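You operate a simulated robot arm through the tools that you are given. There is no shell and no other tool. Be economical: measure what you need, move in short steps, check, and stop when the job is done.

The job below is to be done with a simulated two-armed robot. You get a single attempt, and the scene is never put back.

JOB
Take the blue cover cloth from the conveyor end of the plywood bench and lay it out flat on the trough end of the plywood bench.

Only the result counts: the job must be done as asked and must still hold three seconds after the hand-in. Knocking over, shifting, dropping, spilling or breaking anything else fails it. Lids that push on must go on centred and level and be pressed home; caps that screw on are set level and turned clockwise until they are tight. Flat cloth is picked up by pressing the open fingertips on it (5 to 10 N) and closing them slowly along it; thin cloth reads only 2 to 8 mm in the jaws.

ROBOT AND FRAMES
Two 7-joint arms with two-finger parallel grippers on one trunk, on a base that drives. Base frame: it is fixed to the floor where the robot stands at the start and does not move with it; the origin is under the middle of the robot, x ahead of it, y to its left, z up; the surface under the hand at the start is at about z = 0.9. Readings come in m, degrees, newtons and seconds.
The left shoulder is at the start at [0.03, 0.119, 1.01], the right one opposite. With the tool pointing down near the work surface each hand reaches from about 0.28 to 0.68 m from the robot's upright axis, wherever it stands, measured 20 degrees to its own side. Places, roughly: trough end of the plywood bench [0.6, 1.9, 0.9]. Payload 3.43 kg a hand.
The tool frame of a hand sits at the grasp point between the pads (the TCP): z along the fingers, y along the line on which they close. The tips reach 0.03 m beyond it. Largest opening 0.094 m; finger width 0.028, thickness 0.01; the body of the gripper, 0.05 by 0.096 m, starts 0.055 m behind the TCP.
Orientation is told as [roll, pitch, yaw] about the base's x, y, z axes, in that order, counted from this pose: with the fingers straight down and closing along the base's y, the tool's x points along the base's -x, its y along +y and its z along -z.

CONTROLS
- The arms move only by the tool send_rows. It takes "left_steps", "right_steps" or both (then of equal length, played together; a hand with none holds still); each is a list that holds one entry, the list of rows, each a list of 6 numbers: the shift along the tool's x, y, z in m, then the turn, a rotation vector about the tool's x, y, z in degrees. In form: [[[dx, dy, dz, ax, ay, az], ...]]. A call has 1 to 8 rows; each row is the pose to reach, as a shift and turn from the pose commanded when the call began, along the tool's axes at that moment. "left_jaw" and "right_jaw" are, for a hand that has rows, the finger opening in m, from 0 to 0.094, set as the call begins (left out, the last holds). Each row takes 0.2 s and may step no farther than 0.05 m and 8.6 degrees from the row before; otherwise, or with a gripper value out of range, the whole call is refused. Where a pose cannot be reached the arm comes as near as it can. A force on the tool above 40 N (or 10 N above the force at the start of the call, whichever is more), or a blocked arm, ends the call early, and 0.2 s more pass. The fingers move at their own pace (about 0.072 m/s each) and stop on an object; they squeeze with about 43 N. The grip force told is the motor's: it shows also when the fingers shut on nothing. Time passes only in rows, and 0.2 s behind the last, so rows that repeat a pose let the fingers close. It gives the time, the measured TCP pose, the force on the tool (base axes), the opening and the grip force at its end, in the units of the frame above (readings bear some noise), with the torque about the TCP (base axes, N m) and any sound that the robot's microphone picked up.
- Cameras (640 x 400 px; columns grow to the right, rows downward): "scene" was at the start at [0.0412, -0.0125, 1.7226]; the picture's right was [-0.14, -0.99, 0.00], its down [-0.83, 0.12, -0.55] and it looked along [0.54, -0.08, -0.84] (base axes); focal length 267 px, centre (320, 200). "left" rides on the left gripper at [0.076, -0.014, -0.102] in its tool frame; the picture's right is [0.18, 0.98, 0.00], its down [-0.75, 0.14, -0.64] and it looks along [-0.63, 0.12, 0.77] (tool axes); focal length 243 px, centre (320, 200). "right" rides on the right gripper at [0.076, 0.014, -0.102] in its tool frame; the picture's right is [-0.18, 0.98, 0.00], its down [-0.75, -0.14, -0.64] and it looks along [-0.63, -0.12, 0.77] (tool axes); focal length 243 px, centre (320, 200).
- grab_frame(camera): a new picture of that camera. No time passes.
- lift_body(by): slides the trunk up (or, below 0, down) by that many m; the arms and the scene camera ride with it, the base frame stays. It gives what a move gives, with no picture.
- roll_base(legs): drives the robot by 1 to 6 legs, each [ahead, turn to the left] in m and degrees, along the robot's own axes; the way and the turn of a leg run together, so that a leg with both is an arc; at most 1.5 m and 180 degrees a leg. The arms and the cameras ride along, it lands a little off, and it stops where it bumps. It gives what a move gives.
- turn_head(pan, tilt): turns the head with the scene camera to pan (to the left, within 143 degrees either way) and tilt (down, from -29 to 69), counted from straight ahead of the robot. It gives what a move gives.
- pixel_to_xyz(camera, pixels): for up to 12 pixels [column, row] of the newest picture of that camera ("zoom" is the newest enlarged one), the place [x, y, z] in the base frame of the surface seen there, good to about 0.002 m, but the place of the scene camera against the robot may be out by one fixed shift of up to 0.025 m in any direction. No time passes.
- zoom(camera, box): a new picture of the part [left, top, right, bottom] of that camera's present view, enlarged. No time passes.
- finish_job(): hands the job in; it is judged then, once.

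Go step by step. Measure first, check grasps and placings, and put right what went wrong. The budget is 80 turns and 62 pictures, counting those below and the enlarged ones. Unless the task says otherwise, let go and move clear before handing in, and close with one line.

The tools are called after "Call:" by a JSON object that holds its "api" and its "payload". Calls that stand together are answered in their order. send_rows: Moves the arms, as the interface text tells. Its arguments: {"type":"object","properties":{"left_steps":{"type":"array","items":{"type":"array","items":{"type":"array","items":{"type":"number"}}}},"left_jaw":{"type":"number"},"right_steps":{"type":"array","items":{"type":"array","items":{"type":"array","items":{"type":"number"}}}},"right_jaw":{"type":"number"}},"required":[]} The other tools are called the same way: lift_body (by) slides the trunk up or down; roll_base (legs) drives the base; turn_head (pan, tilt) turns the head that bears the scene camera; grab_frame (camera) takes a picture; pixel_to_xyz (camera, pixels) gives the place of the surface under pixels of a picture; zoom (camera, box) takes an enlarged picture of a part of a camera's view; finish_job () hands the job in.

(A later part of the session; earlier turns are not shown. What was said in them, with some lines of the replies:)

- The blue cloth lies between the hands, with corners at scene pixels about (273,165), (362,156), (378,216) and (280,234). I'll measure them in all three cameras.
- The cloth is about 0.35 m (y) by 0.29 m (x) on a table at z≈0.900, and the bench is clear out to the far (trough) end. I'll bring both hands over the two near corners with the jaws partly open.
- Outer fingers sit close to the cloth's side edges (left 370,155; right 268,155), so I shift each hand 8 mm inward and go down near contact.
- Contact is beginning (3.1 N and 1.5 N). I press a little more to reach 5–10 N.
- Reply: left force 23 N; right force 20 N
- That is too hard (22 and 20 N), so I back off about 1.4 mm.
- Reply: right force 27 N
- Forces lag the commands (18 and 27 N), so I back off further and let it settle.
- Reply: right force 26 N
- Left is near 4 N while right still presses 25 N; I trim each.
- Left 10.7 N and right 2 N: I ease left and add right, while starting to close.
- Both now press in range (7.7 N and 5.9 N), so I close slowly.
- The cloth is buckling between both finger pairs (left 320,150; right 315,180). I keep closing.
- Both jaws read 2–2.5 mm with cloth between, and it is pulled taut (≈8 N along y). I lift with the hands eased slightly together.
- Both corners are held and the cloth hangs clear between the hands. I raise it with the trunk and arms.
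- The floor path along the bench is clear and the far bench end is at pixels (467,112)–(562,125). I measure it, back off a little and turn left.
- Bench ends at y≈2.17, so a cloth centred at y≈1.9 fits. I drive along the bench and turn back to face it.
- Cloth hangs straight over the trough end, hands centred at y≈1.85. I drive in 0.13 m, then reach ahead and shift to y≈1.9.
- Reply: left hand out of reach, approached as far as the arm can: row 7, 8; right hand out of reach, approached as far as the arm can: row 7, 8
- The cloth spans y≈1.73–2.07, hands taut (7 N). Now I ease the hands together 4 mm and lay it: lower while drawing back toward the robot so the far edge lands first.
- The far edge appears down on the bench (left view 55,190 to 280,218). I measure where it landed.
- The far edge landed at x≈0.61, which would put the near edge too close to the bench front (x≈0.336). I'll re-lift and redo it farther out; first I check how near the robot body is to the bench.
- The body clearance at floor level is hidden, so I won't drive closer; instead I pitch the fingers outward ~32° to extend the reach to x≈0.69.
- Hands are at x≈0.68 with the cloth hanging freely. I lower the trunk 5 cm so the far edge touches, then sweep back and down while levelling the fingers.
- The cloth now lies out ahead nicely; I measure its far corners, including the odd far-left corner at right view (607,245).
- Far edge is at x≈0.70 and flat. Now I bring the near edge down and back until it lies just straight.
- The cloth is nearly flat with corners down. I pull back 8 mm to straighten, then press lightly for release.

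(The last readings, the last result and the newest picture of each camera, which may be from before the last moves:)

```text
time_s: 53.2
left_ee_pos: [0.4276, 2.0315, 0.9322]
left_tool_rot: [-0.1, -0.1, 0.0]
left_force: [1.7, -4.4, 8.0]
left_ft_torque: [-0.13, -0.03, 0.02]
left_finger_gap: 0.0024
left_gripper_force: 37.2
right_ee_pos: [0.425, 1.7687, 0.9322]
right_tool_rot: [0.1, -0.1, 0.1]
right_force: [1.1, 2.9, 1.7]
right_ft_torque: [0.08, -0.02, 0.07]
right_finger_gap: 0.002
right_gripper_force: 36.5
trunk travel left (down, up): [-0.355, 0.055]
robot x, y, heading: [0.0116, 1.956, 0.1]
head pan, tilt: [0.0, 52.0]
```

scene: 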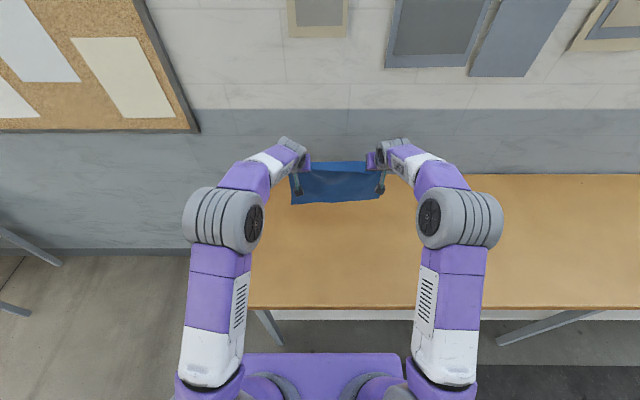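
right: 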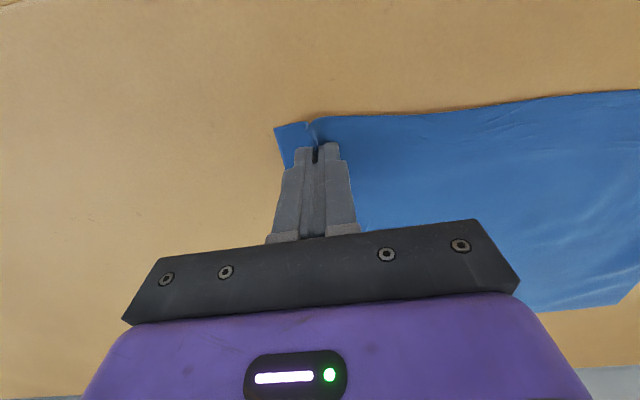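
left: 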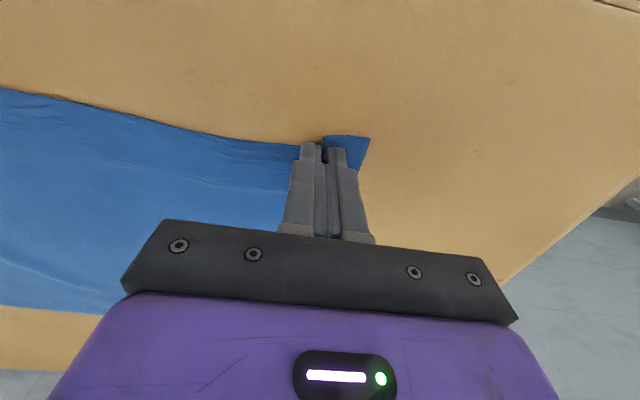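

Light contact is made (8 N and 2 N). I open in small steps, moving the hands outward with the opening so the fold is spread flat.

Call:
{"api": "send_rows", "payload": {"left_steps": [[[0, 0.003, 0, 0, 0, 0], [0, 0.006, 0, 0, 0, 0]]], "right_steps": [[[0, -0.003, 0.0006, 0, 0, 0], [0, -0.006, 0.0006, 0, 0, 0]]], "left_jaw": 0.014, "right_jaw": 0.014}}

Call:
{"api": "send_rows", "payload": {"left_steps": [[[0, 0.003, 0, 0, 0, 0], [0, 0.006, 0, 0, 0, 0]]], "right_steps": [[[0, -0.003, 0, 0, 0, 0], [0, -0.006, 0, 0, 0, 0]]], "left_jaw": 0.026, "right_jaw": 0.026}}

Call:
{"api": "grab_frame", "payload": {"camera": "left"}}

Call:
{"api": "grab_frame", "payload": {"camera": "right"}}

```text
time_s: 53.8
left_ee_pos: [0.4265, 2.0384, 0.9311]
left_tool_rot: [0.0, -0.1, -0.1]
left_force: [0.4, -0.4, 0.0]
left_ft_torque: [0.0, -0.02, 0.02]
left_finger_gap: 0.0143
left_gripper_force: 0.6
right_ee_pos: [0.4239, 1.7634, 0.9316]
right_tool_rot: [0.0, -0.1, 0.0]
right_force: [-0.4, 3.1, 7.4]
right_ft_torque: [0.04, 0.04, 0.02]
right_finger_gap: 0.0138
right_gripper_force: 0.1
trunk travel left (down, up): [-0.355, 0.055]
robot x, y, heading: [0.0121, 1.9553, -0.1]
head pan, tilt: [0.0, 52.0]
```

```text
time_s: 54.4
left_ee_pos: [0.4261, 2.0438, 0.9322]
left_tool_rot: [0.1, 0.0, 0.1]
left_force: [-0.2, 0.0, -0.1]
left_ft_torque: [0.04, -0.01, -0.02]
left_finger_gap: 0.0259
left_gripper_force: 0.1
right_ee_pos: [0.4231, 1.756, 0.9321]
right_tool_rot: [0.0, 0.0, 0.0]
right_force: [-0.2, 0.7, 5.1]
right_ft_torque: [0.0, 0.06, 0.01]
right_finger_gap: 0.0235
right_gripper_force: 0.1
trunk travel left (down, up): [-0.355, 0.055]
robot x, y, heading: [0.0133, 1.9508, -0.0]
head pan, tilt: [0.0, 52.0]
```

```text
39 pictures are left
```

left: 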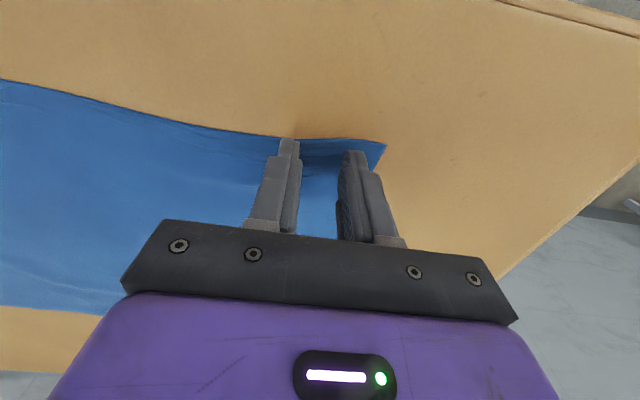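

```text
38 pictures are left
```

right: 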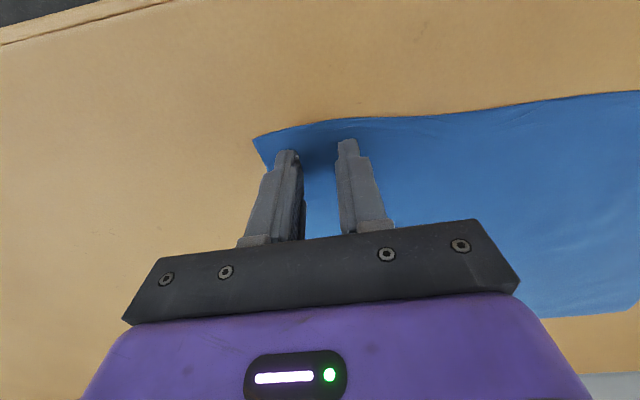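

The folds have opened out. I lift the hands straight up and retract to see the result.

Call:
{"api": "send_rows", "payload": {"left_steps": [[[0, 0, -0.02, 0, 0, 0], [0, 0, -0.06, 0, 0, 0], [0, 0, -0.1, 0, 0, 0], [0.03, 0.03, -0.12, 0, 0, 0], [0.06, 0.06, -0.14, 0, 0, 0], [0.06, 0.06, -0.14, 0, 0, 0]]], "right_steps": [[[0, 0, -0.02, 0, 0, 0], [0, 0, -0.06, 0, 0, 0], [0, 0, -0.1, 0, 0, 0], [0.03, -0.03, -0.12, 0, 0, 0], [0.06, -0.06, -0.14, 0, 0, 0], [0.06, -0.06, -0.14, 0, 0, 0]]]}}

Call:
{"api": "zoom", "payload": {"camera": "scene", "box": [230, 150, 470, 300]}}

Call:
{"api": "grab_frame", "payload": {"camera": "left"}}

Call:
{"api": "grab_frame", "payload": {"camera": "right"}}

```text
time_s: 55.8
left_ee_pos: [0.3673, 2.1053, 1.0696]
left_tool_rot: [0.0, 0.2, 0.0]
left_force: [0.7, 0.1, -0.9]
left_ft_torque: [0.0, -0.01, -0.01]
left_finger_gap: 0.026
left_gripper_force: 0.1
right_ee_pos: [0.3649, 1.6962, 1.0719]
right_tool_rot: [0.0, 0.1, 0.0]
right_force: [0.1, 0.9, 0.1]
right_ft_torque: [0.01, 0.01, -0.02]
right_finger_gap: 0.026
right_gripper_force: 0.0
trunk travel left (down, up): [-0.355, 0.055]
robot x, y, heading: [0.0116, 1.9534, 0.1]
head pan, tilt: [0.0, 52.0]
```

```text
2.67 times, centred on (350, 225) of scene
```

zoom: 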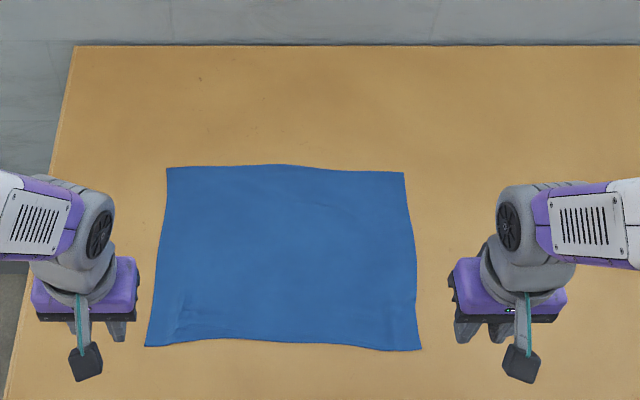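

```text
36 pictures are left
```

left: 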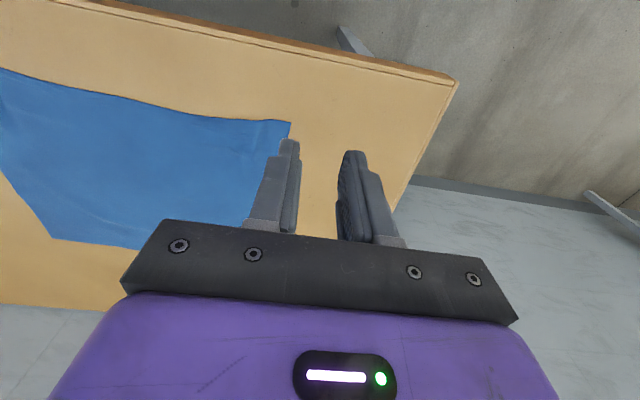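

```text
35 pictures are left
```

right: 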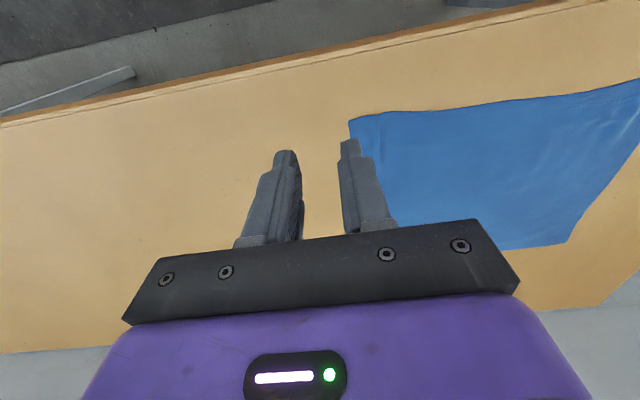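

The cloth lies flat as a full rectangle in the zoomed view. I check corner positions and heights for residual lifts.

Call:
{"api": "pixel_to_xyz", "payload": {"camera": "zoom", "pixels": [[172, 172], [400, 177], [415, 343], [150, 342], [280, 250], [285, 170], [190, 310], [390, 310], [280, 330], [412, 260], [165, 250], [300, 380]]}}

```text
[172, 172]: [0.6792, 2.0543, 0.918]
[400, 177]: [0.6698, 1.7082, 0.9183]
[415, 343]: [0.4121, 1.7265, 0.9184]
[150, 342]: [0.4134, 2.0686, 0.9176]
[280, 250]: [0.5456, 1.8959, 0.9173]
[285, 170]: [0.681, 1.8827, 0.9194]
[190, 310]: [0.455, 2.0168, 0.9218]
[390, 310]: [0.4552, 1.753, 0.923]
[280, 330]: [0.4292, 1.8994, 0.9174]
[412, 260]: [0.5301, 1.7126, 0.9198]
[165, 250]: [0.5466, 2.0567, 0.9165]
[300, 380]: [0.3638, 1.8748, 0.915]
```

The cloth is at full size (about 0.34 × 0.27 m), centred near [0.55, 1.90] and within 6 mm of flat, with both hands clear. I hand in.

Call:
{"api": "finish_job", "payload": {}}

```text
The job is handed in.
```

The blue cover cloth is laid out flat on the trough end of the plywood bench, both hands are clear of it, and the job is handed in.
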